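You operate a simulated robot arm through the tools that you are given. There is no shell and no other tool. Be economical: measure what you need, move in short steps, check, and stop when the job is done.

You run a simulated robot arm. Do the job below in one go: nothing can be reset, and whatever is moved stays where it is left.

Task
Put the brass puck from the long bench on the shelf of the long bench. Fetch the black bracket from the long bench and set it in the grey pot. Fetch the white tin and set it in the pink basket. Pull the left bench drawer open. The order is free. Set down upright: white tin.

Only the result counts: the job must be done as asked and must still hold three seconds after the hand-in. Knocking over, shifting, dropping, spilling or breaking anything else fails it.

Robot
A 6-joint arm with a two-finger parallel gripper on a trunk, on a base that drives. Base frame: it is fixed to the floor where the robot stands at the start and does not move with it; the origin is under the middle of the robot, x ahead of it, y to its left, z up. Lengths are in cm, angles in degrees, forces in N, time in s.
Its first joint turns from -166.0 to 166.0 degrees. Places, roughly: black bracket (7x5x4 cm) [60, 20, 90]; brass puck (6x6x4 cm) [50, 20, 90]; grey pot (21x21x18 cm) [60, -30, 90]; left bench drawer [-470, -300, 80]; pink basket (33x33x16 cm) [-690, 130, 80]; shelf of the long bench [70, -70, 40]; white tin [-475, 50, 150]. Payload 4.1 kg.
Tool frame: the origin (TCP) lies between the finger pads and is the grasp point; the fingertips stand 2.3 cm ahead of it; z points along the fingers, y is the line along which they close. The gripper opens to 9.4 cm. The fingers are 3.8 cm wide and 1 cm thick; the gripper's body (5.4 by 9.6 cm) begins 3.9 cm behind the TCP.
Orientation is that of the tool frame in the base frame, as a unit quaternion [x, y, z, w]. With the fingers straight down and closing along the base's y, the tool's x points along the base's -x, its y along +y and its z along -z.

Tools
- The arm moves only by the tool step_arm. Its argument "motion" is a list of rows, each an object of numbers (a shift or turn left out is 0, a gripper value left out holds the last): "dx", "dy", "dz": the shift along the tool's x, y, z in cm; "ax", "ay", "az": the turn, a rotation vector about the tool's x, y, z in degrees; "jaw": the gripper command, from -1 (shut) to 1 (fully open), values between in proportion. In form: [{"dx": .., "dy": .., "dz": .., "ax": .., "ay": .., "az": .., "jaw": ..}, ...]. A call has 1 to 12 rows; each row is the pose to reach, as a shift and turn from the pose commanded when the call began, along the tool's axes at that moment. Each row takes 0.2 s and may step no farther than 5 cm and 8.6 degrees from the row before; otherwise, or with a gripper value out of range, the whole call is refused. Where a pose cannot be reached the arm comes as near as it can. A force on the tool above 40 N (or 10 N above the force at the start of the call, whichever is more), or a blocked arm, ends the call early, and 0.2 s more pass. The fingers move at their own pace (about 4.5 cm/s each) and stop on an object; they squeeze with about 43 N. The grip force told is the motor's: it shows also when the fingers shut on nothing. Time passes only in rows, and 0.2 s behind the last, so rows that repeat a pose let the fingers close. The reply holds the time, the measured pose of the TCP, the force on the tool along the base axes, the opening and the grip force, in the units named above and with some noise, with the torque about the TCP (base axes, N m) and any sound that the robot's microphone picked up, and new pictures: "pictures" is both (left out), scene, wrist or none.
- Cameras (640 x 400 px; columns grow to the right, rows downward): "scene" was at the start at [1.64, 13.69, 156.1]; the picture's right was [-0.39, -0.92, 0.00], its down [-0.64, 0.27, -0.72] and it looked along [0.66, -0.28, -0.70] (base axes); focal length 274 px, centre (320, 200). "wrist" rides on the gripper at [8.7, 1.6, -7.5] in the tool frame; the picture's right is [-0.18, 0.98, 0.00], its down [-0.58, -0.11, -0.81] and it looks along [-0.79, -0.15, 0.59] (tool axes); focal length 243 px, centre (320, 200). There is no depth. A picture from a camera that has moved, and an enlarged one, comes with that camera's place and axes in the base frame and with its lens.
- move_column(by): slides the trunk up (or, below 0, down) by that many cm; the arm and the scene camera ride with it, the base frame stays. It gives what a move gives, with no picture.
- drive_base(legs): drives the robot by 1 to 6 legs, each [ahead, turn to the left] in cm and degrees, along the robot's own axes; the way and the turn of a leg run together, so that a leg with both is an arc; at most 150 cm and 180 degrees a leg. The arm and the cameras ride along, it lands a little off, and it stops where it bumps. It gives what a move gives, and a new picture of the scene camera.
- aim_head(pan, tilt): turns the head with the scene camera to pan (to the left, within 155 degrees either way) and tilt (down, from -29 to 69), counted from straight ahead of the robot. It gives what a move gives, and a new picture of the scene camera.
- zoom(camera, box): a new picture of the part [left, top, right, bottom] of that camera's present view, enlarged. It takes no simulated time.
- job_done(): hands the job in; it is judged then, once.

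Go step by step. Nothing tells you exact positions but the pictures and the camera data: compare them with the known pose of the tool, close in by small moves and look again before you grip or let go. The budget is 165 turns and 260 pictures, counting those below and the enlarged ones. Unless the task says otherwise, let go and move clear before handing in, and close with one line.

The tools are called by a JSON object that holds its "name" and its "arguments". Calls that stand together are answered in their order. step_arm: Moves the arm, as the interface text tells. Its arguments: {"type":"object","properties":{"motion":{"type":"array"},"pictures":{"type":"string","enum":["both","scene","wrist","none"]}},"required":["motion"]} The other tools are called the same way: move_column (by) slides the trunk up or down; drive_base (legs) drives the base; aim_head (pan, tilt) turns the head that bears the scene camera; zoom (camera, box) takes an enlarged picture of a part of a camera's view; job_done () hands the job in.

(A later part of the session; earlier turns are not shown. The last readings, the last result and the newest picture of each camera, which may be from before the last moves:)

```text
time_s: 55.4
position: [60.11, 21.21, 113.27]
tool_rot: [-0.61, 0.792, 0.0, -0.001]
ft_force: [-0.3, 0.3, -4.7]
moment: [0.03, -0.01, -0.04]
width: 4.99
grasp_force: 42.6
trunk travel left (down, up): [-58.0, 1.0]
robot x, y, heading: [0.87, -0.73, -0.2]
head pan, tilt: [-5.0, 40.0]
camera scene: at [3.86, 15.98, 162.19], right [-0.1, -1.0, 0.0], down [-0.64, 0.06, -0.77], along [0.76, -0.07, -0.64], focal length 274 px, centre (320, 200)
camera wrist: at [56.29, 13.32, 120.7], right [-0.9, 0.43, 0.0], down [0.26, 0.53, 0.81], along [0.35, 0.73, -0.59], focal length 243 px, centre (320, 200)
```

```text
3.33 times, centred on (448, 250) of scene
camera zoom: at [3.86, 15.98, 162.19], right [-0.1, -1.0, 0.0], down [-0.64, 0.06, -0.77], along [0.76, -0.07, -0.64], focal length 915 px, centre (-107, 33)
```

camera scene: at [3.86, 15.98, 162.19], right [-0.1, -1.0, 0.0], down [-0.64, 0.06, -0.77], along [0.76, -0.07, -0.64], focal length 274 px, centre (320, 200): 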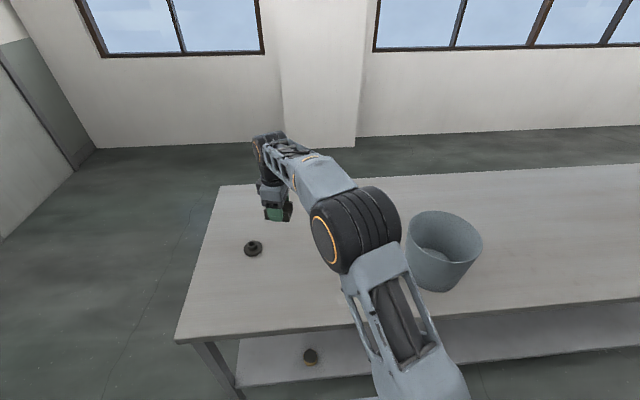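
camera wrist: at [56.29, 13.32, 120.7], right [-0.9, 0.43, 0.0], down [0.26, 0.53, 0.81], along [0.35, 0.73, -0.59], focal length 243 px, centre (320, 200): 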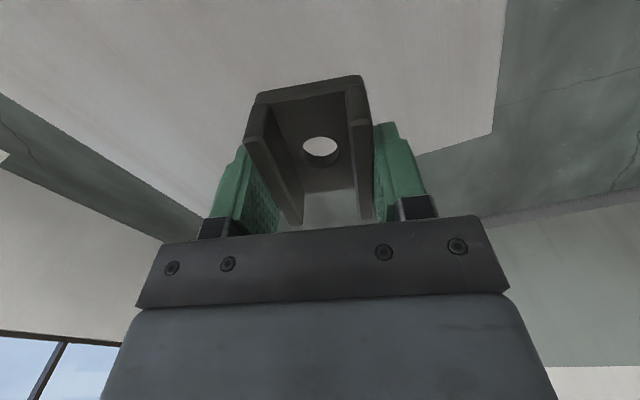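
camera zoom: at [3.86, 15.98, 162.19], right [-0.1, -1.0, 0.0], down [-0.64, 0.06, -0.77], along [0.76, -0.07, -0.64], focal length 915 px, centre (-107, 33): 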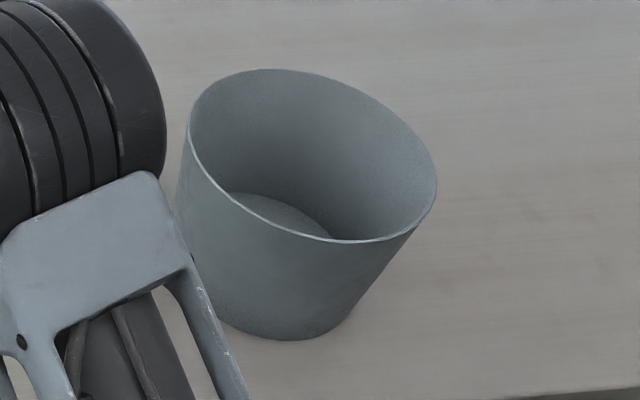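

Pot centre is about (53.5, -25.8), with its rim at z ≈ 103. I'll carry the bracket over, offset 2.5 cm toward +y so the wrist camera fits inside the rim.

{"name": "step_arm", "arguments": {"motion": [{"dx": 2, "dy": -0.2}, {"dx": 6.3, "dy": -0.8}, {"dx": 10.8, "dy": -1.4}, {"dx": 15.3, "dy": -1.9}, {"dx": 19.8, "dy": -2.5}, {"dx": 24.3, "dy": -3.0}, {"dx": 28.8, "dy": -3.6}, {"dx": 33.3, "dy": -4.2}, {"dx": 37.8, "dy": -4.7}, {"dx": 42, "dy": -5.3}, {"dx": 44.6, "dy": -5.6}, {"dx": 44.6, "dy": -5.6}]}}

```text
time_s: 58.0
position: [54.04, -23.31, 113.22]
tool_rot: [-0.611, 0.792, 0.002, 0.0]
ft_force: [-0.4, 0.2, -3.4]
moment: [-0.03, -0.01, 0.02]
width: 4.99
grasp_force: 42.6
trunk travel left (down, up): [-58.0, 1.0]
robot x, y, heading: [0.86, -0.07, -0.5]
head pan, tilt: [-5.0, 40.0]
camera scene: at [3.84, 15.94, 162.19], right [-0.1, -1.0, 0.0], down [-0.64, 0.06, -0.77], along [0.76, -0.07, -0.64], focal length 274 px, centre (320, 200)
camera wrist: at [50.34, -31.27, 120.71], right [-0.9, 0.43, 0.0], down [0.25, 0.53, 0.81], along [0.35, 0.73, -0.59], focal length 243 px, centre (320, 200)
```

scene: 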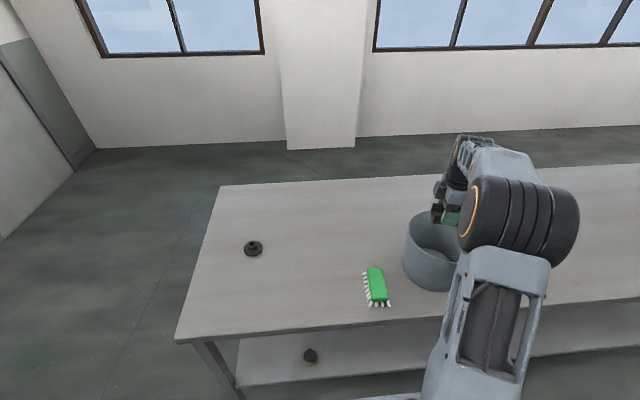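
wrist: 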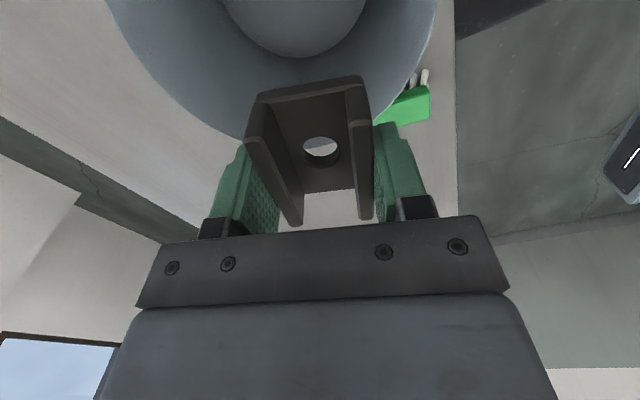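

From the wrist view the pot centre is about (55.2, -26.3). I'll correct about 1.6 cm, lower halfway, and look.

{"name": "step_arm", "arguments": {"motion": [{"dx": 0.1, "dy": -1.5, "dz": 0}, {"dx": 0.1, "dy": -1.5, "dz": 2.5}, {"dx": 0.1, "dy": -1.5, "dz": 5}, {"dx": 0.1, "dy": -1.5, "dz": 7}, {"dx": 0.1, "dy": -1.5, "dz": 7}]}}

```text
time_s: 59.2
position: [55.57, -23.85, 106.37]
tool_rot: [-0.61, 0.792, 0.0, 0.0]
ft_force: [-0.3, 0.0, -3.8]
moment: [-0.03, 0.0, 0.0]
width: 4.95
grasp_force: 43.3
trunk travel left (down, up): [-58.0, 1.0]
robot x, y, heading: [1.11, 0.01, -0.7]
head pan, tilt: [-5.0, 40.0]
camera scene: at [3.84, 15.93, 162.2], right [-0.1, -1.0, 0.0], down [-0.64, 0.06, -0.77], along [0.76, -0.07, -0.64], focal length 274 px, centre (320, 200)
camera wrist: at [51.69, -31.8, 113.72], right [-0.9, 0.43, 0.0], down [0.25, 0.53, 0.81], along [0.35, 0.73, -0.59], focal length 243 px, centre (320, 200)
```

scene: 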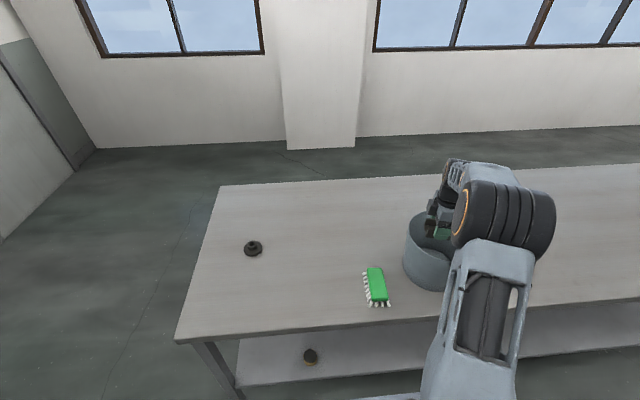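
wrist: 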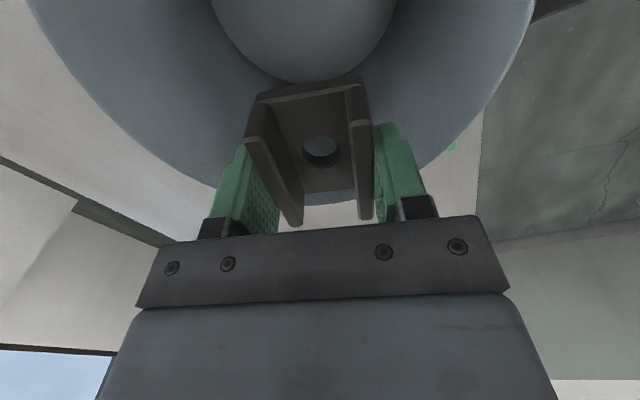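

The bracket is inside the rim circle. I'll shift 0.8 cm toward the centre and lower it on down into the pot.

{"name": "step_arm", "arguments": {"motion": [{"dx": 0.8, "dy": 0.2, "dz": 1}, {"dx": 0.8, "dy": 0.2, "dz": 3}, {"dx": 0.8, "dy": 0.2, "dz": 5}, {"dx": 0.8, "dy": 0.2, "dz": 7}, {"dx": 0.8, "dy": 0.2, "dz": 9}, {"dx": 0.8, "dy": 0.2, "dz": 11}, {"dx": 0.8, "dy": 0.2, "dz": 12.5}, {"dx": 0.8, "dy": 0.2, "dz": 12.5}]}}

```text
time_s: 61.0
position: [55.17, -24.39, 93.86]
tool_rot: [-0.61, 0.792, 0.0, 0.0]
ft_force: [-0.1, 1.3, -3.0]
moment: [-0.08, 0.1, 0.03]
width: 5.0
grasp_force: 43.2
trunk travel left (down, up): [-58.0, 1.0]
robot x, y, heading: [0.95, -0.09, -0.4]
head pan, tilt: [-5.0, 40.0]
camera scene: at [3.85, 15.94, 162.19], right [-0.1, -1.0, 0.0], down [-0.64, 0.06, -0.77], along [0.76, -0.07, -0.64], focal length 274 px, centre (320, 200)
camera wrist: at [51.34, -32.46, 101.13], right [-0.9, 0.43, 0.0], down [0.25, 0.53, 0.81], along [0.35, 0.73, -0.59], focal length 243 px, centre (320, 200)
```

scene: 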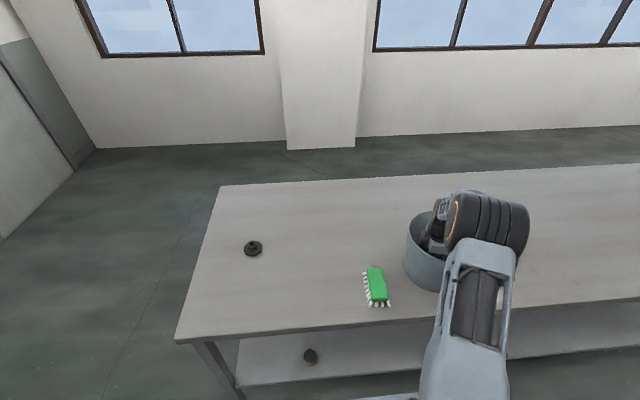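
wrist: 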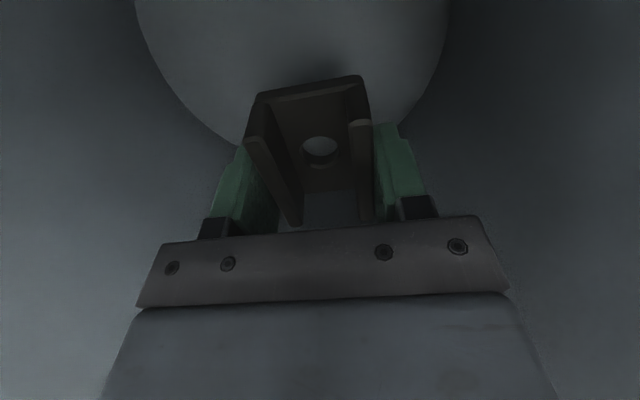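

The floor of the pot surrounds the bracket with room all round. Lowering the last few centimetres slowly until contact.

{"name": "step_arm", "arguments": {"motion": [{"dz": 0.7}, {"dz": 1.4}, {"dz": 2.1}, {"dz": 2.8}, {"dz": 3.3}, {"dz": 3.7}, {"dz": 4.0}, {"dz": 4.3}, {"dz": 4.3}], "pictures": "wrist"}}

```text
time_s: 63.0
position: [55.12, -24.5, 89.31]
tool_rot: [-0.61, 0.792, 0.0, 0.0]
ft_force: [1.1, 1.6, -3.7]
moment: [-0.15, 0.12, 0.03]
width: 4.99
grasp_force: 43.1
trunk travel left (down, up): [-58.0, 1.0]
robot x, y, heading: [1.03, -0.01, -0.6]
head pan, tilt: [-5.0, 40.0]
camera wrist: at [51.29, -32.5, 96.82], right [-0.9, 0.43, 0.0], down [0.25, 0.53, 0.81], along [0.35, 0.73, -0.59], focal length 243 px, centre (320, 200)
```

wrist: 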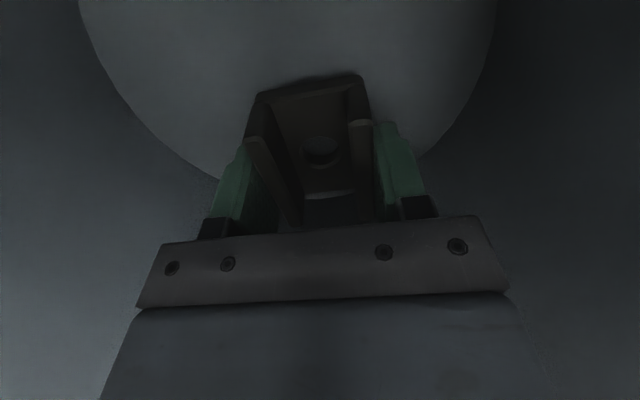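

{"name": "step_arm", "arguments": {"motion": [{"dz": 0.2}, {"dz": 0.4}, {"dz": 0.6}, {"dz": 0.8}, {"dz": 0.8}], "pictures": "none"}}

```text
time_s: 64.2
position: [55.13, -24.45, 88.71]
tool_rot: [-0.61, 0.792, 0.001, 0.0]
ft_force: [-0.4, 0.0, -3.9]
moment: [0.03, -0.03, 0.04]
width: 4.98
grasp_force: 42.7
trunk travel left (down, up): [-58.0, 1.0]
robot x, y, heading: [1.12, -0.07, -0.4]
head pan, tilt: [-5.0, 40.0]
```

{"name": "step_arm", "arguments": {"motion": [{"dz": 0.15}, {"dz": 0.3}, {"dz": 0.45}, {"dz": 0.45}], "pictures": "none"}}

```text
time_s: 65.2
position: [55.03, -24.46, 88.59]
tool_rot: [-0.611, 0.792, -0.004, 0.002]
ft_force: [0.2, -1.7, 36.9]
moment: [0.28, 0.63, 0.02]
width: 4.97
grasp_force: 42.6
trunk travel left (down, up): [-58.0, 1.0]
robot x, y, heading: [1.2, -0.32, -0.7]
head pan, tilt: [-5.0, 40.0]
```

Firm floor contact now (37 N). I'll ease off a little, open the fingers partway, and rise straight out.

{"name": "step_arm", "arguments": {"motion": [{"dz": -0.25}, {"dz": -0.25}, {"dz": -0.25, "jaw": 0.5}, {"dz": -0.25, "jaw": 0.5}, {"dz": -0.25, "jaw": 0.5}, {"dz": -1.5}, {"dz": -4}, {"dz": -8}, {"dz": -12}, {"dz": -16}, {"dz": -20}, {"dz": -24}]}}

```text
time_s: 67.8
position: [55.13, -24.29, 112.23]
tool_rot: [-0.61, 0.792, 0.0, 0.0]
ft_force: [-0.1, 0.0, -0.7]
moment: [0.03, 0.01, 0.0]
width: 7.04
grasp_force: 0.0
trunk travel left (down, up): [-58.0, 1.0]
robot x, y, heading: [1.0, -0.31, -0.9]
head pan, tilt: [-5.0, 40.0]
camera scene: at [3.78, 15.96, 162.19], right [-0.1, -1.0, 0.0], down [-0.64, 0.06, -0.77], along [0.76, -0.07, -0.64], focal length 274 px, centre (320, 200)
camera wrist: at [51.34, -32.21, 119.67], right [-0.9, 0.43, 0.0], down [0.25, 0.53, 0.81], along [0.35, 0.73, -0.59], focal length 243 px, centre (320, 200)
```

scene: 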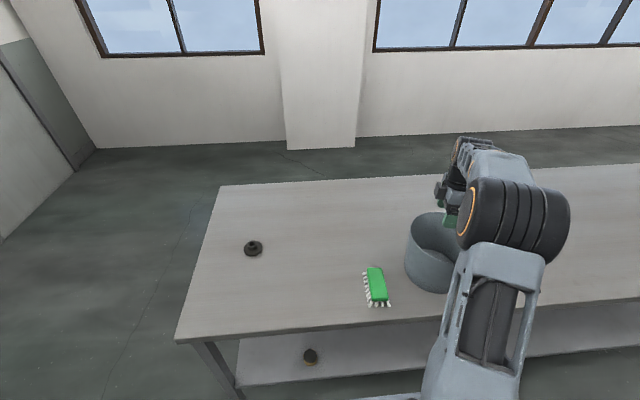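
wrist: 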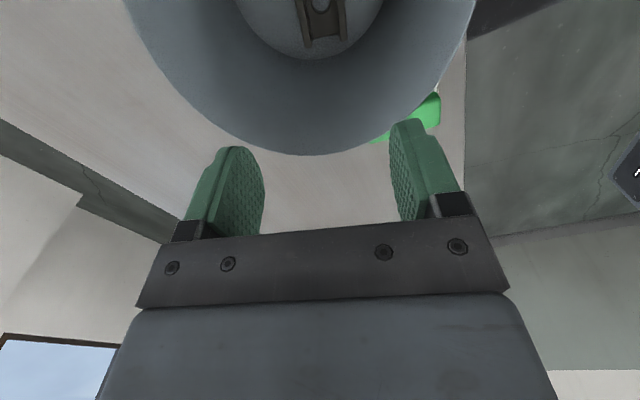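

The bracket lies upright on the pot's floor. Next I'll tuck the arm in for travel, then back away and look for the tin.

{"name": "step_arm", "arguments": {"motion": [{"dz": -3}, {"dx": -2.5, "dy": 2.4, "dz": -6, "az": 6}, {"dx": -5.5, "dy": 5.4, "dz": -6, "az": 14}, {"dx": -8.6, "dy": 8.4, "dz": -6, "az": 22}, {"dx": -11.6, "dy": 11.4, "dz": -6, "az": 30}, {"dx": -14.6, "dy": 14.4, "dz": -6, "az": 38}, {"dx": -17.6, "dy": 17.4, "dz": -6, "az": 46}, {"dx": -20.6, "dy": 20.4, "dz": -6, "az": 54}, {"dx": -23, "dy": 23, "dz": -6, "az": 62}, {"dx": -24.6, "dy": 24.1, "dz": -6, "az": 70}, {"dx": -24.6, "dy": 24.1, "dz": -6, "az": 76}, {"dx": -24.6, "dy": 24.1, "dz": -6, "az": 76}], "pictures": "none"}}

{"name": "drive_base", "arguments": {"legs": [[-60, 0], [0, 90], [0, 80]]}}

{"name": "aim_head", "arguments": {"pan": 0, "tilt": 10}}

{"name": "aim_head", "arguments": {"pan": 60, "tilt": 10}}

```text
time_s: 70.4
position: [38.03, 5.53, 118.27]
tool_rot: [0.008, 1.0, 0.001, 0.0]
ft_force: [-0.1, 0.6, -0.4]
moment: [-0.01, 0.0, 0.01]
width: 7.04
grasp_force: 0.1
trunk travel left (down, up): [-58.0, 1.0]
robot x, y, heading: [0.83, -0.0, -0.2]
head pan, tilt: [-5.0, 40.0]
```

```text
time_s: 81.1
position: [-96.07, 0.34, 118.29]
tool_rot: [0.997, -0.083, 0.0, 0.001]
ft_force: [-0.8, 0.4, 0.0]
moment: [0.01, 0.0, 0.01]
width: 7.05
grasp_force: 0.0
trunk travel left (down, up): [-58.0, 1.0]
robot x, y, heading: [-58.58, 0.6, 170.7]
head pan, tilt: [-5.0, 40.0]
camera scene: at [-63.56, -14.48, 162.19], right [0.25, 0.97, 0.0], down [0.62, -0.16, -0.77], along [-0.74, 0.19, -0.64], focal length 274 px, centre (320, 200)
```

scene: 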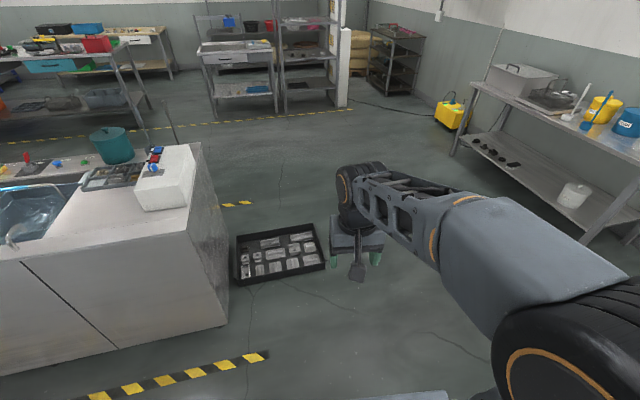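

```text
time_s: 82.1
position: [-95.99, 0.43, 118.26]
tool_rot: [0.997, -0.082, 0.0, 0.0]
ft_force: [0.4, 0.0, 0.7]
moment: [0.0, -0.01, 0.0]
width: 7.04
grasp_force: 0.1
trunk travel left (down, up): [-58.0, 1.0]
robot x, y, heading: [-58.61, 0.59, 170.5]
head pan, tilt: [0.0, 10.0]
camera scene: at [-64.5, -15.07, 166.95], right [0.16, 0.99, 0.0], down [0.17, -0.03, -0.98], along [-0.97, 0.16, -0.17], focal length 274 px, centre (320, 200)
```

scene: 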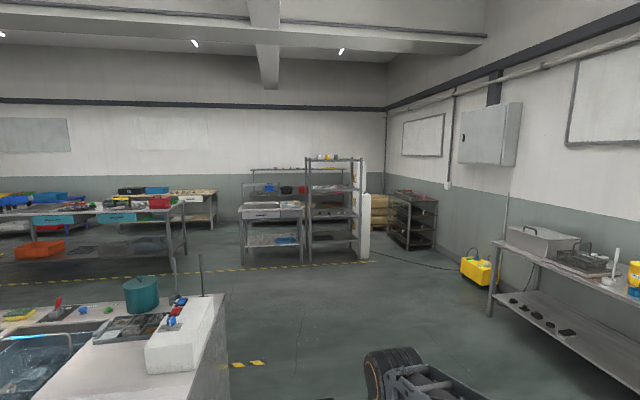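

```text
time_s: 83.4
position: [-96.21, 0.42, 118.22]
tool_rot: [0.996, -0.084, 0.0, 0.0]
ft_force: [0.5, -0.4, 0.3]
moment: [-0.01, -0.02, -0.02]
width: 7.05
grasp_force: 0.1
trunk travel left (down, up): [-58.0, 1.0]
robot x, y, heading: [-58.5, 0.47, 170.5]
head pan, tilt: [60.0, 10.0]
camera scene: at [-61.21, -23.76, 166.96], right [-0.77, 0.63, 0.0], down [0.11, 0.13, -0.98], along [-0.62, -0.76, -0.17], focal length 274 px, centre (320, 200)
```

scene: 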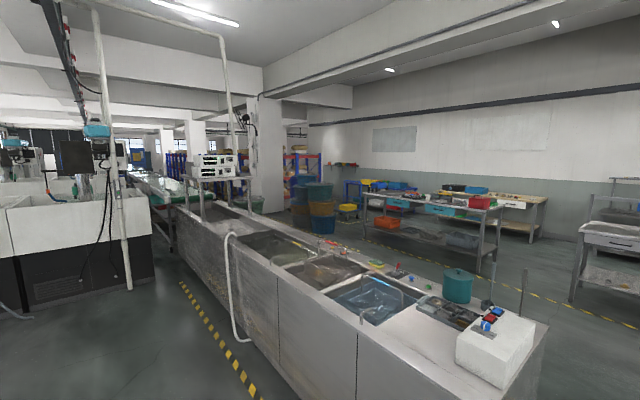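

I'm in a large workshop. The tin should be on top of the rack at about (-475, 50), and a floor crate lies at about (-198, -11), so I'll pass it along y ≈ 85.

{"name": "drive_base", "arguments": {"legs": [[0, -25.5], [150, 0], [0, 35], [120, 0]]}}

{"name": "aim_head", "arguments": {"pan": 10, "tilt": 15}}

```text
time_s: 99.3
position: [-336.8, 80.9, 118.24]
tool_rot: [1.0, -0.006, 0.001, 0.0]
ft_force: [0.1, -0.3, -0.8]
moment: [-0.01, 0.04, -0.03]
width: 7.07
grasp_force: 0.0
trunk travel left (down, up): [-58.0, 1.0]
robot x, y, heading: [-299.9, 86.76, 179.2]
head pan, tilt: [60.0, 10.0]
camera scene: at [-298.59, 62.28, 166.96], right [-0.86, 0.51, 0.0], down [0.09, 0.15, -0.98], along [-0.5, -0.85, -0.17], focal length 274 px, centre (320, 200)
```

scene: 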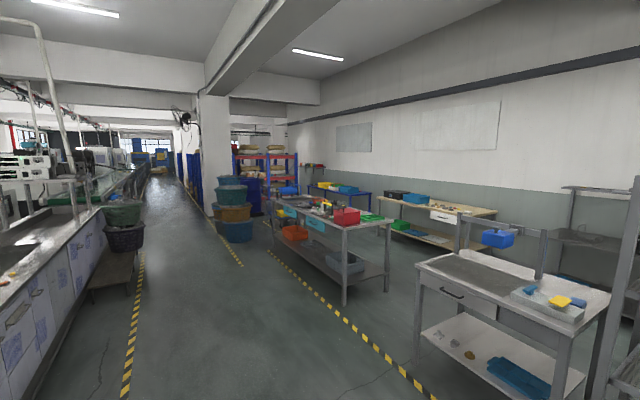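

```text
time_s: 100.5
position: [-336.78, 80.89, 118.09]
tool_rot: [1.0, -0.006, 0.0, 0.0]
ft_force: [-0.3, 1.0, -0.4]
moment: [0.02, 0.02, -0.01]
width: 7.07
grasp_force: 0.1
trunk travel left (down, up): [-58.0, 1.0]
robot x, y, heading: [-299.67, 86.94, 179.1]
head pan, tilt: [10.0, 15.0]
camera scene: at [-303.06, 68.74, 166.15], right [-0.17, 0.99, 0.0], down [0.26, 0.04, -0.97], along [-0.95, -0.16, -0.26], focal length 274 px, centre (320, 200)
```

scene: 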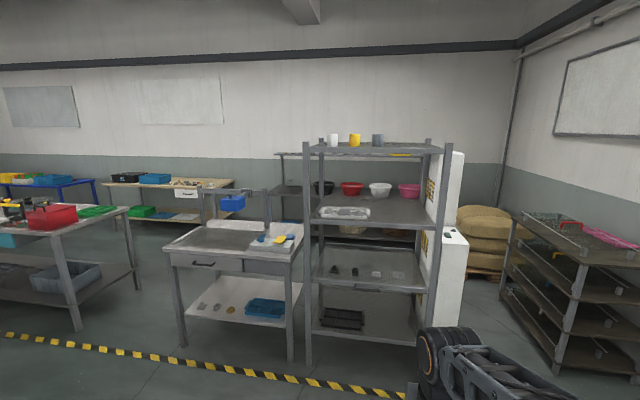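

White, yellow and grey cans stand on top of the rack, and the pink basket is visible on a table behind it. Zooming in for detail.

{"name": "zoom", "arguments": {"camera": "scene", "box": [290, 110, 470, 230]}}

```text
3.33 times, centred on (380, 170) of scene
camera zoom: at [-303.06, 68.74, 166.15], right [-0.17, 0.99, 0.0], down [0.26, 0.04, -0.97], along [-0.95, -0.16, -0.26], focal length 915 px, centre (120, 300)
```

zoom: 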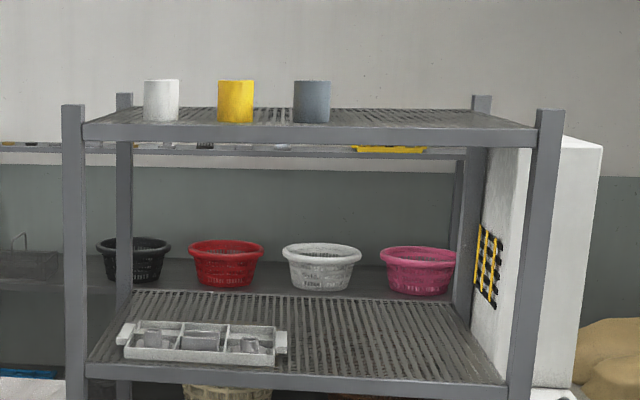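

The tin is about 6.7 cm wide and 8 cm tall, standing at z ≈ 153–161 near y ≈ 47. I'll check here whether the arm can reach that height with the tool pointing down.

{"name": "step_arm", "arguments": {"motion": [{"dz": -4, "jaw": 1}, {"dz": -8}, {"dz": -12}, {"dz": -16}, {"dz": -20}, {"dz": -24}, {"dz": -28}, {"dz": -32}, {"dz": -36}, {"dz": -40}, {"dz": -44}, {"dz": -44}], "pictures": "both"}}

```text
time_s: 103.1
position: [-336.78, 81.0, 146.12]
tool_rot: [1.0, -0.006, 0.0, 0.0]
ft_force: [0.2, 1.1, -0.3]
moment: [0.0, 0.03, 0.02]
width: 9.4
grasp_force: 0.1
out of reach, approached as far as the arm can: row 8, 9, 10, 11, 12
trunk travel left (down, up): [-58.0, 1.0]
robot x, y, heading: [-299.58, 87.08, 179.6]
head pan, tilt: [10.0, 15.0]
camera scene: at [-303.06, 68.75, 166.15], right [-0.17, 0.99, 0.0], down [0.26, 0.04, -0.97], along [-0.95, -0.16, -0.26], focal length 274 px, centre (320, 200)
camera wrist: at [-328.18, 79.18, 153.6], right [-0.2, -0.98, 0.0], down [-0.58, 0.12, 0.81], along [-0.79, 0.16, -0.59], focal length 243 px, centre (320, 200)
```

scene: 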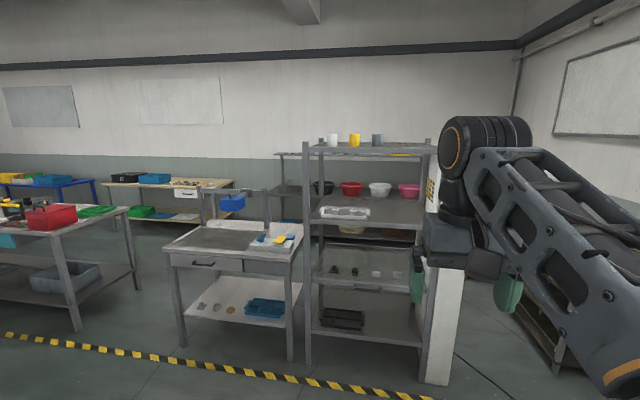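
wrist: 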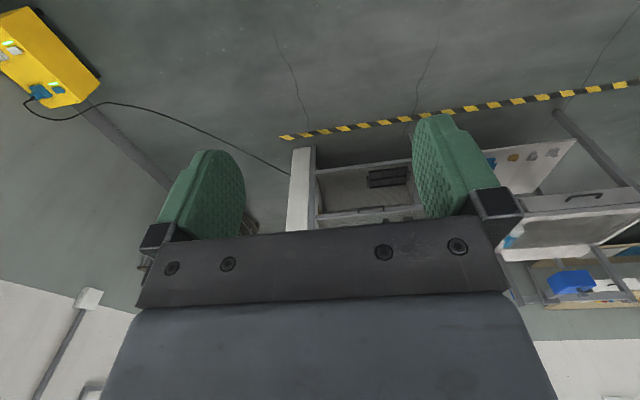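

Pointing straight down the arm tops out at z = 146. A forward tilt of about 45° should reach the tin and still suit the basket, so I'll test that reach here.

{"name": "step_arm", "arguments": {"motion": [{"dx": -2, "ay": -8}, {"dx": -4, "ay": -16}, {"dx": -6, "ay": -24}, {"dx": -8, "ay": -32}, {"dx": -10, "ay": -40}, {"dx": -10, "ay": -45}, {"dx": -10, "ay": -45}, {"dx": -10, "ay": -45}], "pictures": "both"}}

```text
time_s: 104.9
position: [-346.02, 81.24, 146.39]
tool_rot: [0.924, -0.005, -0.382, -0.002]
ft_force: [0.1, -1.0, -0.7]
moment: [0.0, 0.03, 0.02]
width: 9.39
grasp_force: 0.1
trunk travel left (down, up): [-58.0, 1.0]
robot x, y, heading: [-299.69, 86.97, 179.4]
head pan, tilt: [10.0, 15.0]
camera scene: at [-303.07, 68.75, 166.15], right [-0.17, 0.99, 0.0], down [0.26, 0.04, -0.97], along [-0.95, -0.16, -0.26], focal length 274 px, centre (320, 200)
camera wrist: at [-334.76, 79.43, 145.52], right [-0.14, -0.98, 0.13], down [0.16, 0.11, 0.98], along [-0.98, 0.16, 0.14], focal length 243 px, centre (320, 200)
```

scene: 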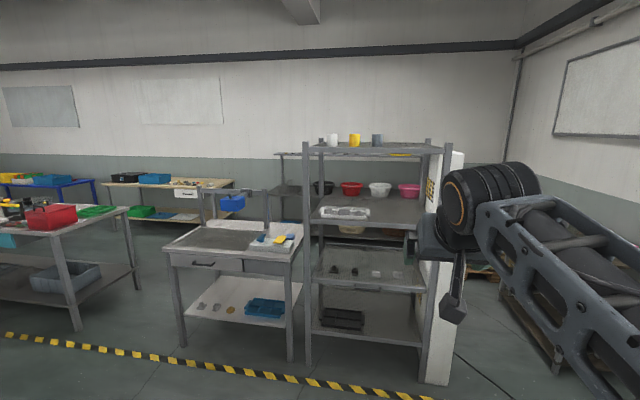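
wrist: 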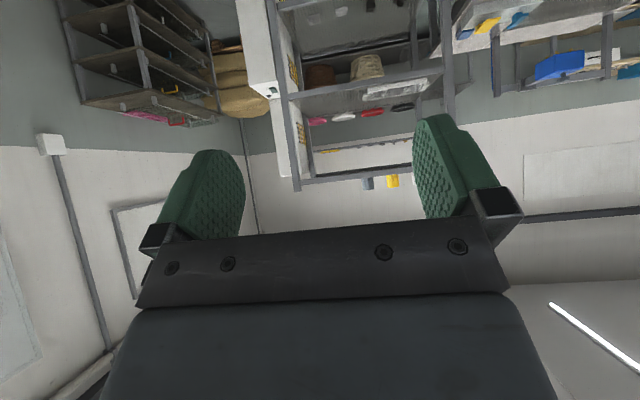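

{"name": "step_arm", "arguments": {"motion": [{"dx": -2, "dz": -2}, {"dx": -4, "dz": -4}, {"dx": -6, "dz": -6}, {"dx": -8, "dz": -8}, {"dx": -10, "dz": -10}, {"dx": -10, "dz": -10}], "pictures": "wrist"}}

```text
time_s: 106.3
position: [-345.97, 81.28, 160.56]
tool_rot: [0.924, -0.005, -0.383, -0.002]
ft_force: [0.2, 1.0, 0.2]
moment: [0.0, 0.01, 0.01]
width: 9.39
grasp_force: 0.0
trunk travel left (down, up): [-58.0, 1.0]
robot x, y, heading: [-299.96, 86.9, 179.7]
head pan, tilt: [10.0, 15.0]
camera wrist: at [-334.57, 79.46, 159.64], right [-0.14, -0.98, 0.13], down [0.16, 0.11, 0.98], along [-0.98, 0.16, 0.14], focal length 243 px, centre (320, 200)
```

wrist: 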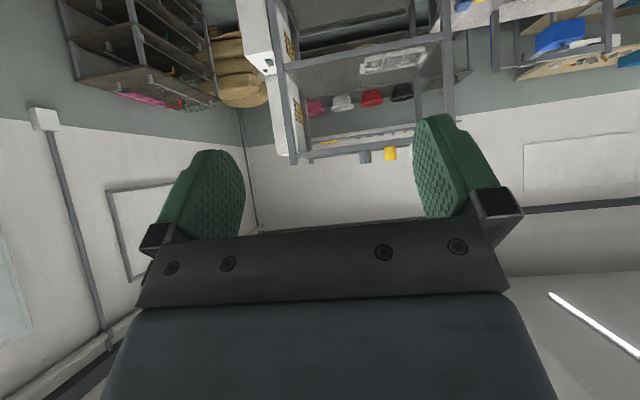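

Reachable: z = 160 at 45° tilt. Since the base must stop short of the rack, I'll check that the arm also reaches 12 cm further out at this height.

{"name": "step_arm", "arguments": {"motion": [{"dx": -1.5, "dz": 2}, {"dx": -3, "dz": 4}, {"dx": -4.5, "dz": 6}, {"dx": -6, "dz": 8}, {"dx": -7, "dz": 9.9}, {"dx": -7, "dz": 9.9}], "pictures": "none"}}

{"name": "aim_head", "arguments": {"pan": 0, "tilt": 55}}

```text
time_s: 107.7
position: [-355.78, 81.58, 155.6]
tool_rot: [0.924, -0.005, -0.382, -0.003]
ft_force: [-0.3, -0.9, 0.7]
moment: [-0.03, -0.01, -0.02]
width: 9.39
grasp_force: 0.0
out of reach, approached as far as the arm can: row 2, 3, 4, 5, 6
trunk travel left (down, up): [-58.0, 1.0]
robot x, y, heading: [-299.83, 87.02, 179.5]
head pan, tilt: [10.0, 15.0]
```

```text
time_s: 108.8
position: [-355.82, 81.46, 155.66]
tool_rot: [0.924, -0.007, -0.383, -0.003]
ft_force: [0.1, 0.4, -0.8]
moment: [0.03, 0.03, -0.01]
width: 9.4
grasp_force: 0.0
trunk travel left (down, up): [-58.0, 1.0]
robot x, y, heading: [-299.61, 86.7, 179.7]
head pan, tilt: [0.0, 55.0]
camera scene: at [-301.07, 70.35, 160.13], right [0.01, 1.0, 0.0], down [0.82, -0.01, -0.57], along [-0.57, 0.0, -0.82], focal length 274 px, centre (320, 200)
```

scene: 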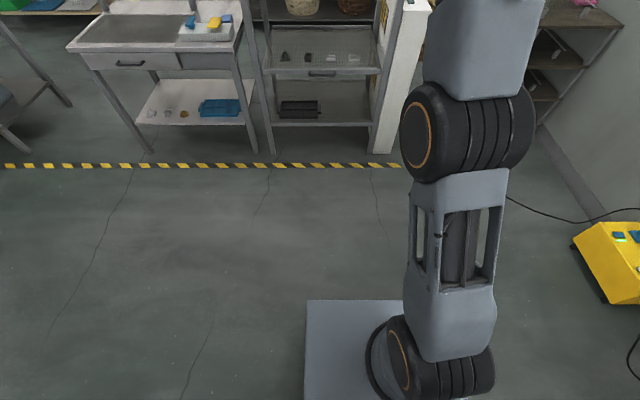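

The arm limit at 56 cm radius is z ≈ 155.6, so I'll work at about 50 cm radius with slightly more tilt. The rack front is at x ≈ -460, so I'll retract the arm and drive up in line with the tin.

{"name": "step_arm", "arguments": {"motion": [{"dx": 1.4, "dz": -2.8}, {"dx": 3.4, "dz": -5.8}, {"dx": 5.4, "dz": -8.8}, {"dx": 7.4, "dz": -11.8}, {"dx": 8.5, "dz": -14.1}, {"dx": 8.5, "dz": -14.1}], "pictures": "none"}}

{"name": "drive_base", "arguments": {"legs": [[0, 20], [101, 0], [0, -19.7]]}}

{"name": "aim_head", "arguments": {"pan": 0, "tilt": 10}}

```text
time_s: 110.2
position: [-339.83, 81.33, 159.68]
tool_rot: [0.924, -0.006, -0.382, -0.003]
ft_force: [-0.1, -0.3, 1.2]
moment: [0.0, 0.02, -0.01]
width: 9.38
grasp_force: 0.0
trunk travel left (down, up): [-58.0, 1.0]
robot x, y, heading: [-299.99, 86.54, 179.8]
head pan, tilt: [0.0, 55.0]
```

```text
time_s: 117.5
position: [-434.33, 48.47, 159.81]
tool_rot: [0.924, -0.008, -0.382, -0.003]
ft_force: [-1.1, -0.2, 0.6]
moment: [0.01, 0.02, -0.02]
width: 9.45
grasp_force: 0.1
trunk travel left (down, up): [-58.0, 1.0]
robot x, y, heading: [-394.42, 53.41, 179.3]
head pan, tilt: [0.0, 55.0]
camera scene: at [-395.61, 37.17, 160.13], right [0.01, 1.0, 0.0], down [0.82, -0.01, -0.57], along [-0.57, 0.01, -0.82], focal length 274 px, centre (320, 200)
```

scene: 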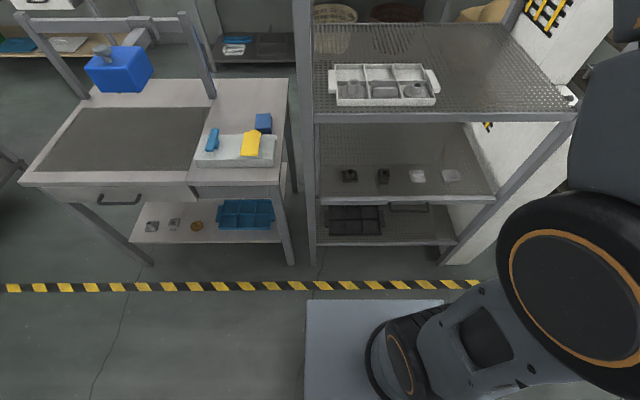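

```text
time_s: 118.7
position: [-434.28, 48.4, 159.76]
tool_rot: [0.924, -0.008, -0.383, -0.002]
ft_force: [0.3, 0.2, 0.3]
moment: [0.0, 0.0, 0.01]
width: 9.38
grasp_force: 0.1
trunk travel left (down, up): [-58.0, 1.0]
robot x, y, heading: [-394.32, 53.85, 179.1]
head pan, tilt: [0.0, 10.0]
camera scene: at [-397.68, 37.18, 166.95], right [0.01, 1.0, 0.0], down [0.17, 0.0, -0.98], along [-0.98, 0.01, -0.17], focal length 274 px, centre (320, 200)
```

scene: 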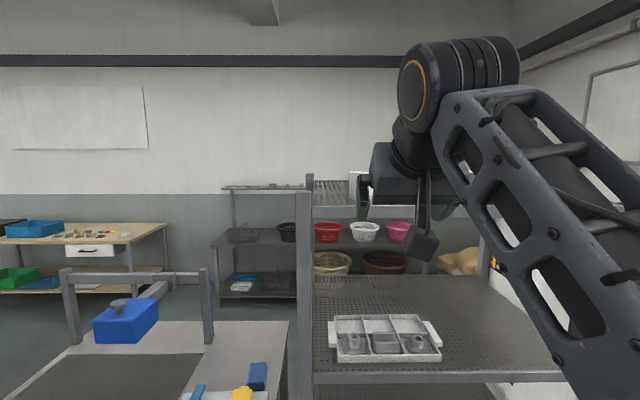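

{"name": "step_arm", "arguments": {"motion": [{"dx": 0}], "pictures": "wrist"}}

{"name": "zoom", "arguments": {"camera": "scene", "box": [290, 150, 450, 250]}}

```text
time_s: 119.1
position: [-434.29, 48.51, 159.79]
tool_rot: [0.924, -0.008, -0.383, -0.003]
ft_force: [-0.3, -0.2, 0.7]
moment: [-0.01, -0.03, 0.02]
width: 9.4
grasp_force: 0.1
trunk travel left (down, up): [-58.0, 1.0]
robot x, y, heading: [-394.12, 53.42, 179.4]
head pan, tilt: [0.0, 10.0]
camera wrist: at [-423.01, 46.54, 158.92], right [-0.15, -0.98, 0.13], down [0.16, 0.11, 0.98], along [-0.98, 0.17, 0.14], focal length 243 px, centre (320, 200)
```

wrist: 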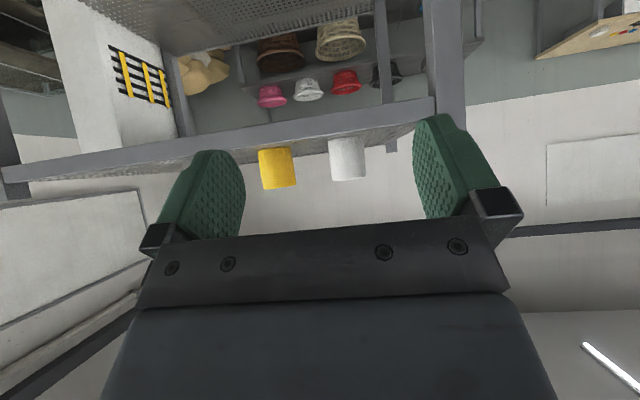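

```text
4.00 times, centred on (370, 200) of scene
camera zoom: at [-397.68, 37.18, 166.96], right [0.01, 1.0, 0.0], down [0.17, 0.0, -0.98], along [-0.98, 0.01, -0.17], focal length 1098 px, centre (120, 200)
```

zoom: 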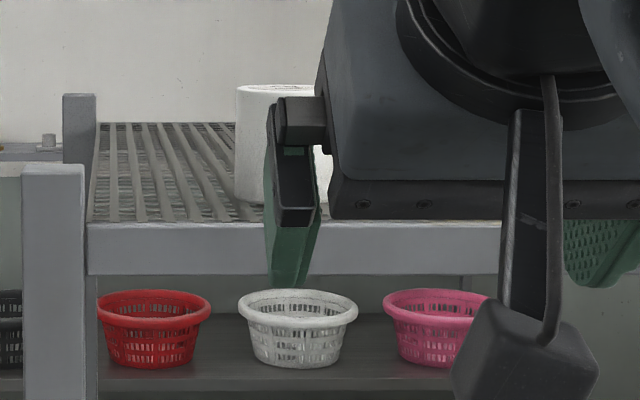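

The tin is at about (-471, 48.6), standing on the shelf at z ≈ 154.5 with its top at about 162. I'll drive the last 26 cm and raise the trunk its last centimetre.

{"name": "move_column", "arguments": {"by": 1}}

{"name": "drive_base", "arguments": {"legs": [[26, 0]]}}

{"name": "step_arm", "arguments": {"motion": [{"dx": 0}], "pictures": "wrist"}}

```text
time_s: 119.7
position: [-434.41, 48.41, 160.77]
tool_rot: [0.924, -0.008, -0.382, -0.004]
ft_force: [0.9, -0.1, 1.2]
moment: [0.02, 0.01, 0.01]
width: 9.43
grasp_force: 0.0
trunk travel left (down, up): [-59.0, 0.0]
robot x, y, heading: [-394.13, 53.69, 179.3]
head pan, tilt: [0.0, 10.0]
```

```text
time_s: 121.5
position: [-460.67, 48.83, 160.69]
tool_rot: [0.924, -0.008, -0.382, -0.003]
ft_force: [0.4, 0.8, -0.5]
moment: [-0.04, 0.0, 0.0]
width: 9.4
grasp_force: 0.0
trunk travel left (down, up): [-59.0, 0.0]
robot x, y, heading: [-420.77, 54.03, 179.2]
head pan, tilt: [0.0, 10.0]
camera scene: at [-424.04, 37.57, 167.96], right [0.02, 1.0, 0.0], down [0.17, 0.0, -0.98], along [-0.98, 0.02, -0.17], focal length 274 px, centre (320, 200)
```

scene: 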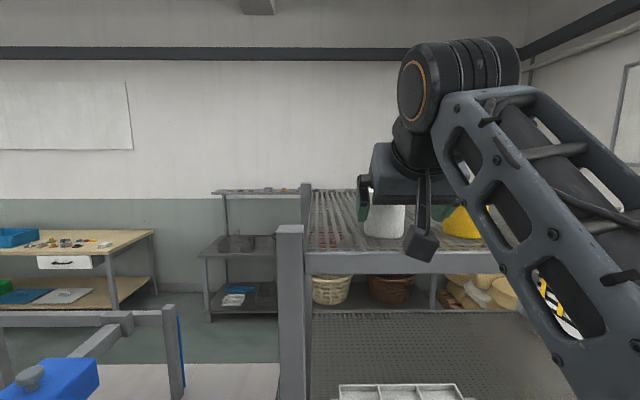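

```text
time_s: 121.9
position: [-460.65, 48.94, 160.72]
tool_rot: [0.924, -0.008, -0.383, -0.003]
ft_force: [-0.8, -0.3, -0.5]
moment: [0.02, 0.01, 0.02]
width: 9.37
grasp_force: 0.1
trunk travel left (down, up): [-59.0, 0.0]
robot x, y, heading: [-420.21, 53.86, 179.2]
head pan, tilt: [0.0, 10.0]
camera wrist: at [-449.27, 46.99, 159.91], right [-0.15, -0.98, 0.13], down [0.16, 0.11, 0.98], along [-0.98, 0.17, 0.14], focal length 243 px, centre (320, 200)
```

wrist: 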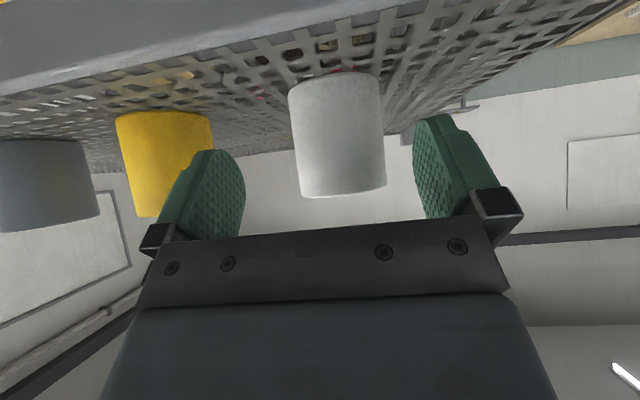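

The tin is almost centred between the fingers, 0.4 cm to the right. Moving forward in two stages.

{"name": "step_arm", "arguments": {"motion": [{"dx": -1.2, "dy": 0.4, "dz": 1.6}, {"dx": -2.4, "dy": 0.4, "dz": 3.3}, {"dx": -2.4, "dy": 0.4, "dz": 3.3}], "pictures": "wrist"}}

```text
time_s: 122.7
position: [-464.5, 48.55, 160.13]
tool_rot: [0.924, -0.009, -0.383, -0.003]
ft_force: [-0.1, 0.0, 0.2]
moment: [-0.01, -0.01, 0.02]
width: 9.38
grasp_force: 0.1
trunk travel left (down, up): [-59.0, 0.0]
robot x, y, heading: [-420.36, 53.95, 179.1]
head pan, tilt: [0.0, 10.0]
camera wrist: at [-453.18, 46.7, 159.32], right [-0.15, -0.98, 0.13], down [0.16, 0.11, 0.98], along [-0.98, 0.17, 0.14], focal length 243 px, centre (320, 200)
```

wrist: 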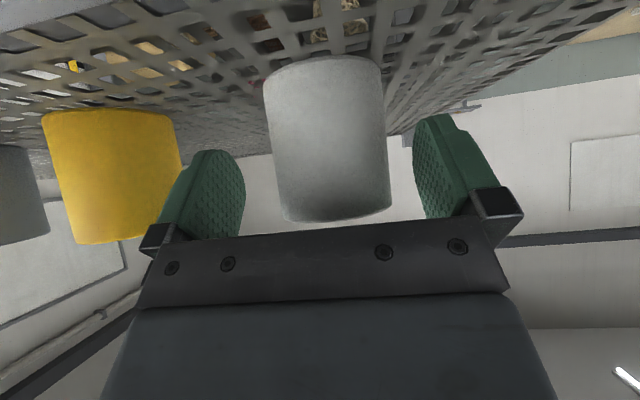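

Centred. Advancing another 4.5 cm so the fingers straddle the tin.

{"name": "step_arm", "arguments": {"motion": [{"dx": -0.9, "dz": 1.25}, {"dx": -1.8, "dz": 2.5}, {"dx": -2.6, "dz": 3.75}, {"dx": -2.6, "dz": 3.75}], "pictures": "wrist"}}

```text
time_s: 123.7
position: [-468.63, 48.56, 159.73]
tool_rot: [0.923, -0.008, -0.385, -0.003]
ft_force: [7.3, -1.0, 27.0]
moment: [-0.09, -0.73, 0.01]
width: 9.4
grasp_force: 0.0
trunk travel left (down, up): [-59.0, 0.0]
robot x, y, heading: [-420.56, 53.36, 179.4]
head pan, tilt: [0.0, 10.0]
camera wrist: at [-457.3, 46.76, 158.7], right [-0.15, -0.98, 0.13], down [0.17, 0.11, 0.98], along [-0.97, 0.17, 0.15], focal length 243 px, centre (320, 200)
```

wrist: 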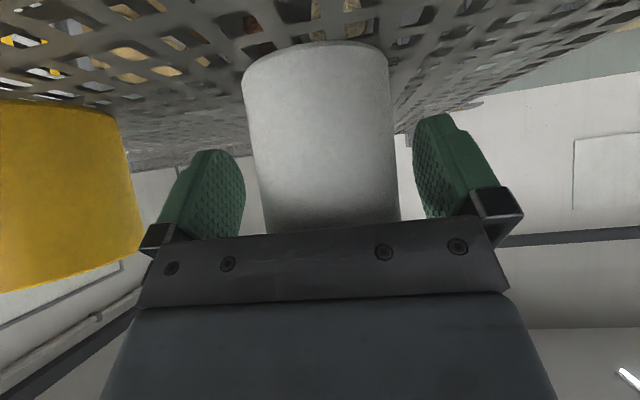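

The palm just touched the tin's top edge. I'll back off 0.7 cm along the tool and close.

{"name": "step_arm", "arguments": {"motion": [{"dz": -0.7}, {"dz": -0.7}, {"dz": -0.7}], "pictures": "wrist"}}

```text
time_s: 124.5
position: [-468.68, 48.74, 159.68]
tool_rot: [0.924, -0.009, -0.382, -0.004]
ft_force: [0.6, 0.0, 0.1]
moment: [-0.01, -0.01, -0.02]
width: 9.4
grasp_force: 0.0
trunk travel left (down, up): [-59.0, 0.0]
robot x, y, heading: [-420.75, 53.85, 179.0]
head pan, tilt: [0.0, 10.0]
camera wrist: at [-457.28, 46.74, 158.9], right [-0.15, -0.98, 0.13], down [0.16, 0.1, 0.98], along [-0.98, 0.17, 0.14], focal length 243 px, centre (320, 200)
```

wrist: 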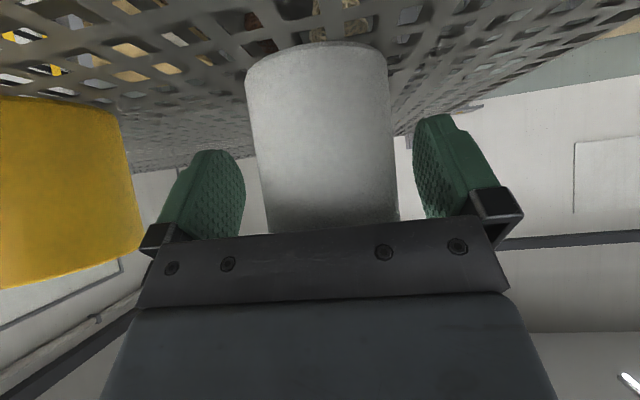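

Free of contact and centred. Closing.

{"name": "step_arm", "arguments": {"motion": [{"dx": 0, "jaw": -1}, {"dx": 0, "jaw": -1}, {"dx": 0, "jaw": -1}, {"dx": 0, "jaw": -1}, {"dx": 0, "jaw": -1}], "pictures": "wrist"}}

```text
time_s: 125.7
position: [-468.63, 48.6, 159.82]
tool_rot: [0.924, -0.01, -0.382, -0.005]
ft_force: [-0.8, -0.3, 0.3]
moment: [0.0, -0.02, 0.02]
width: 6.09
grasp_force: 43.3
trunk travel left (down, up): [-59.0, 0.0]
robot x, y, heading: [-420.61, 54.28, 179.0]
head pan, tilt: [0.0, 10.0]
camera wrist: at [-457.25, 46.74, 158.94], right [-0.15, -0.98, 0.13], down [0.16, 0.11, 0.98], along [-0.98, 0.17, 0.14], focal length 243 px, centre (320, 200)
```

wrist: 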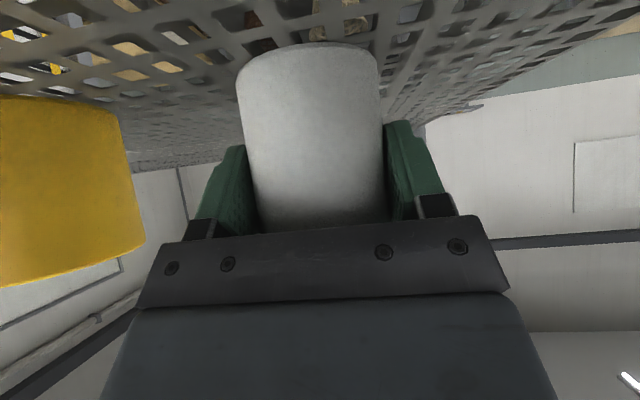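

Gripped at 6.09. Lifting slowly up and back along the tool axis.

{"name": "step_arm", "arguments": {"motion": [{"dx": -0.1, "dz": -0.3}, {"dx": -0.2, "dz": -0.6}, {"dx": -0.2, "dz": -1.0}, {"dx": -0.2, "dz": -1.5}, {"dx": -0.2, "dz": -2.1}, {"dx": -0.2, "dz": -2.8}, {"dx": -0.2, "dz": -3.5}, {"dx": -0.2, "dz": -4.2}], "pictures": "wrist"}}

```text
time_s: 127.5
position: [-465.8, 48.59, 162.64]
tool_rot: [0.924, -0.009, -0.382, -0.004]
ft_force: [-0.2, 0.1, -2.0]
moment: [0.0, 0.01, -0.01]
width: 6.11
grasp_force: 43.0
trunk travel left (down, up): [-59.0, 0.0]
robot x, y, heading: [-420.59, 54.13, 179.5]
head pan, tilt: [0.0, 10.0]
camera wrist: at [-454.39, 46.69, 161.91], right [-0.15, -0.98, 0.13], down [0.16, 0.11, 0.98], along [-0.98, 0.17, 0.14], focal length 243 px, centre (320, 200)
```

wrist: 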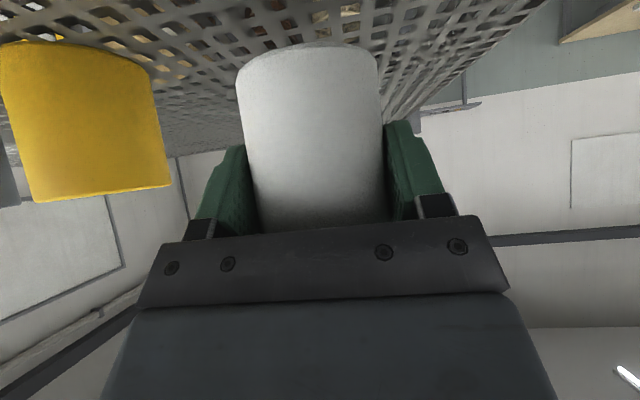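

The tin is clear of the shelf. I'll back away and inspect the right-hand gap beside the rack as a route to the basket table.

{"name": "drive_base", "arguments": {"legs": [[-30, 0], [-30, 0]]}}

{"name": "aim_head", "arguments": {"pan": -30, "tilt": 20}}

```text
time_s: 131.2
position: [-406.86, 47.7, 162.88]
tool_rot: [0.924, -0.011, -0.383, -0.005]
ft_force: [0.2, -0.3, -1.7]
moment: [0.0, -0.02, -0.01]
width: 6.13
grasp_force: 42.7
trunk travel left (down, up): [-59.0, 0.0]
robot x, y, heading: [-361.86, 52.7, 178.9]
head pan, tilt: [0.0, 10.0]
camera scene: at [-365.21, 36.55, 167.96], right [0.02, 1.0, 0.0], down [0.17, 0.0, -0.98], along [-0.98, 0.02, -0.17], focal length 274 px, centre (320, 200)
```

scene: 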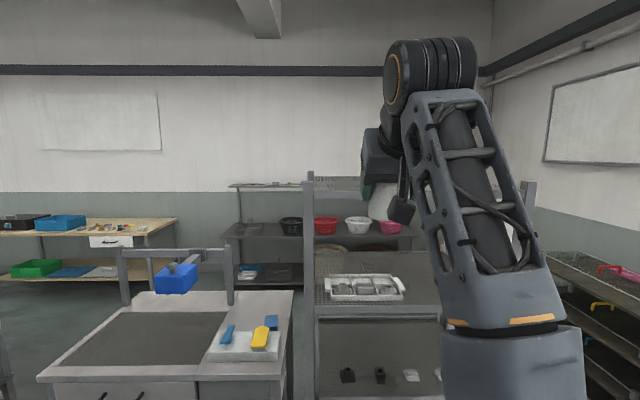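

```text
time_s: 132.1
position: [-407.06, 47.81, 162.85]
tool_rot: [0.924, -0.01, -0.383, -0.005]
ft_force: [-0.4, -0.8, -1.7]
moment: [-0.01, -0.02, -0.05]
width: 6.13
grasp_force: 42.9
trunk travel left (down, up): [-59.0, 0.0]
robot x, y, heading: [-361.6, 52.81, 178.9]
head pan, tilt: [-30.0, 20.0]
camera scene: at [-364.0, 41.18, 166.34], right [0.52, 0.86, 0.0], down [0.29, -0.18, -0.94], along [-0.8, 0.49, -0.34], focal length 274 px, centre (320, 200)
```

scene: 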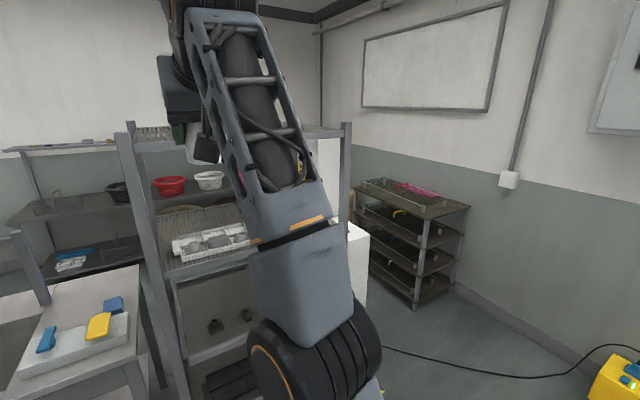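

The right gap is only about 68 cm wide, while the left one (y from -78 to -165) is roomier. I'll take the left route: along x ≈ -361 to y ≈ -121, then through the gap.

{"name": "drive_base", "arguments": {"legs": [[0, 91], [150, 0], [23, 0], [0, -90]]}}

{"name": "aim_head", "arguments": {"pan": 0, "tilt": 25}}

```text
time_s: 148.7
position: [-408.99, -127.53, 162.77]
tool_rot: [0.924, -0.013, -0.383, -0.006]
ft_force: [0.0, 0.8, -1.5]
moment: [0.01, 0.02, 0.02]
width: 6.09
grasp_force: 42.9
trunk travel left (down, up): [-59.0, 0.0]
robot x, y, heading: [-364.04, -122.48, 178.7]
head pan, tilt: [-30.0, 20.0]
camera scene: at [-366.06, -134.2, 166.33], right [0.52, 0.85, 0.0], down [0.29, -0.18, -0.94], along [-0.8, 0.49, -0.34], focal length 274 px, centre (320, 200)
```

scene: 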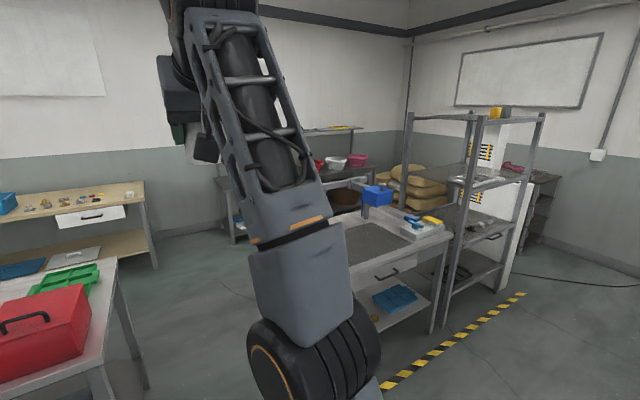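

```text
time_s: 149.6
position: [-409.13, -127.4, 162.79]
tool_rot: [0.924, -0.014, -0.382, -0.006]
ft_force: [0.1, -0.2, -2.7]
moment: [-0.03, 0.0, -0.01]
width: 6.1
grasp_force: 43.2
trunk travel left (down, up): [-59.0, 0.0]
robot x, y, heading: [-363.95, -122.64, 178.7]
head pan, tilt: [0.0, 25.0]
camera scene: at [-367.32, -138.83, 165.53], right [0.03, 1.0, 0.0], down [0.42, -0.01, -0.91], along [-0.91, 0.02, -0.42], focal length 274 px, centre (320, 200)
```

scene: 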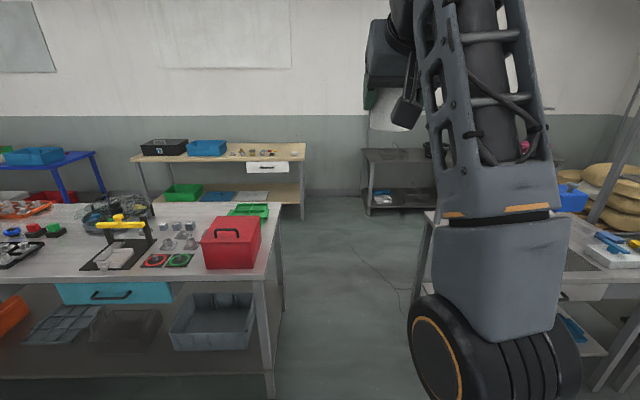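

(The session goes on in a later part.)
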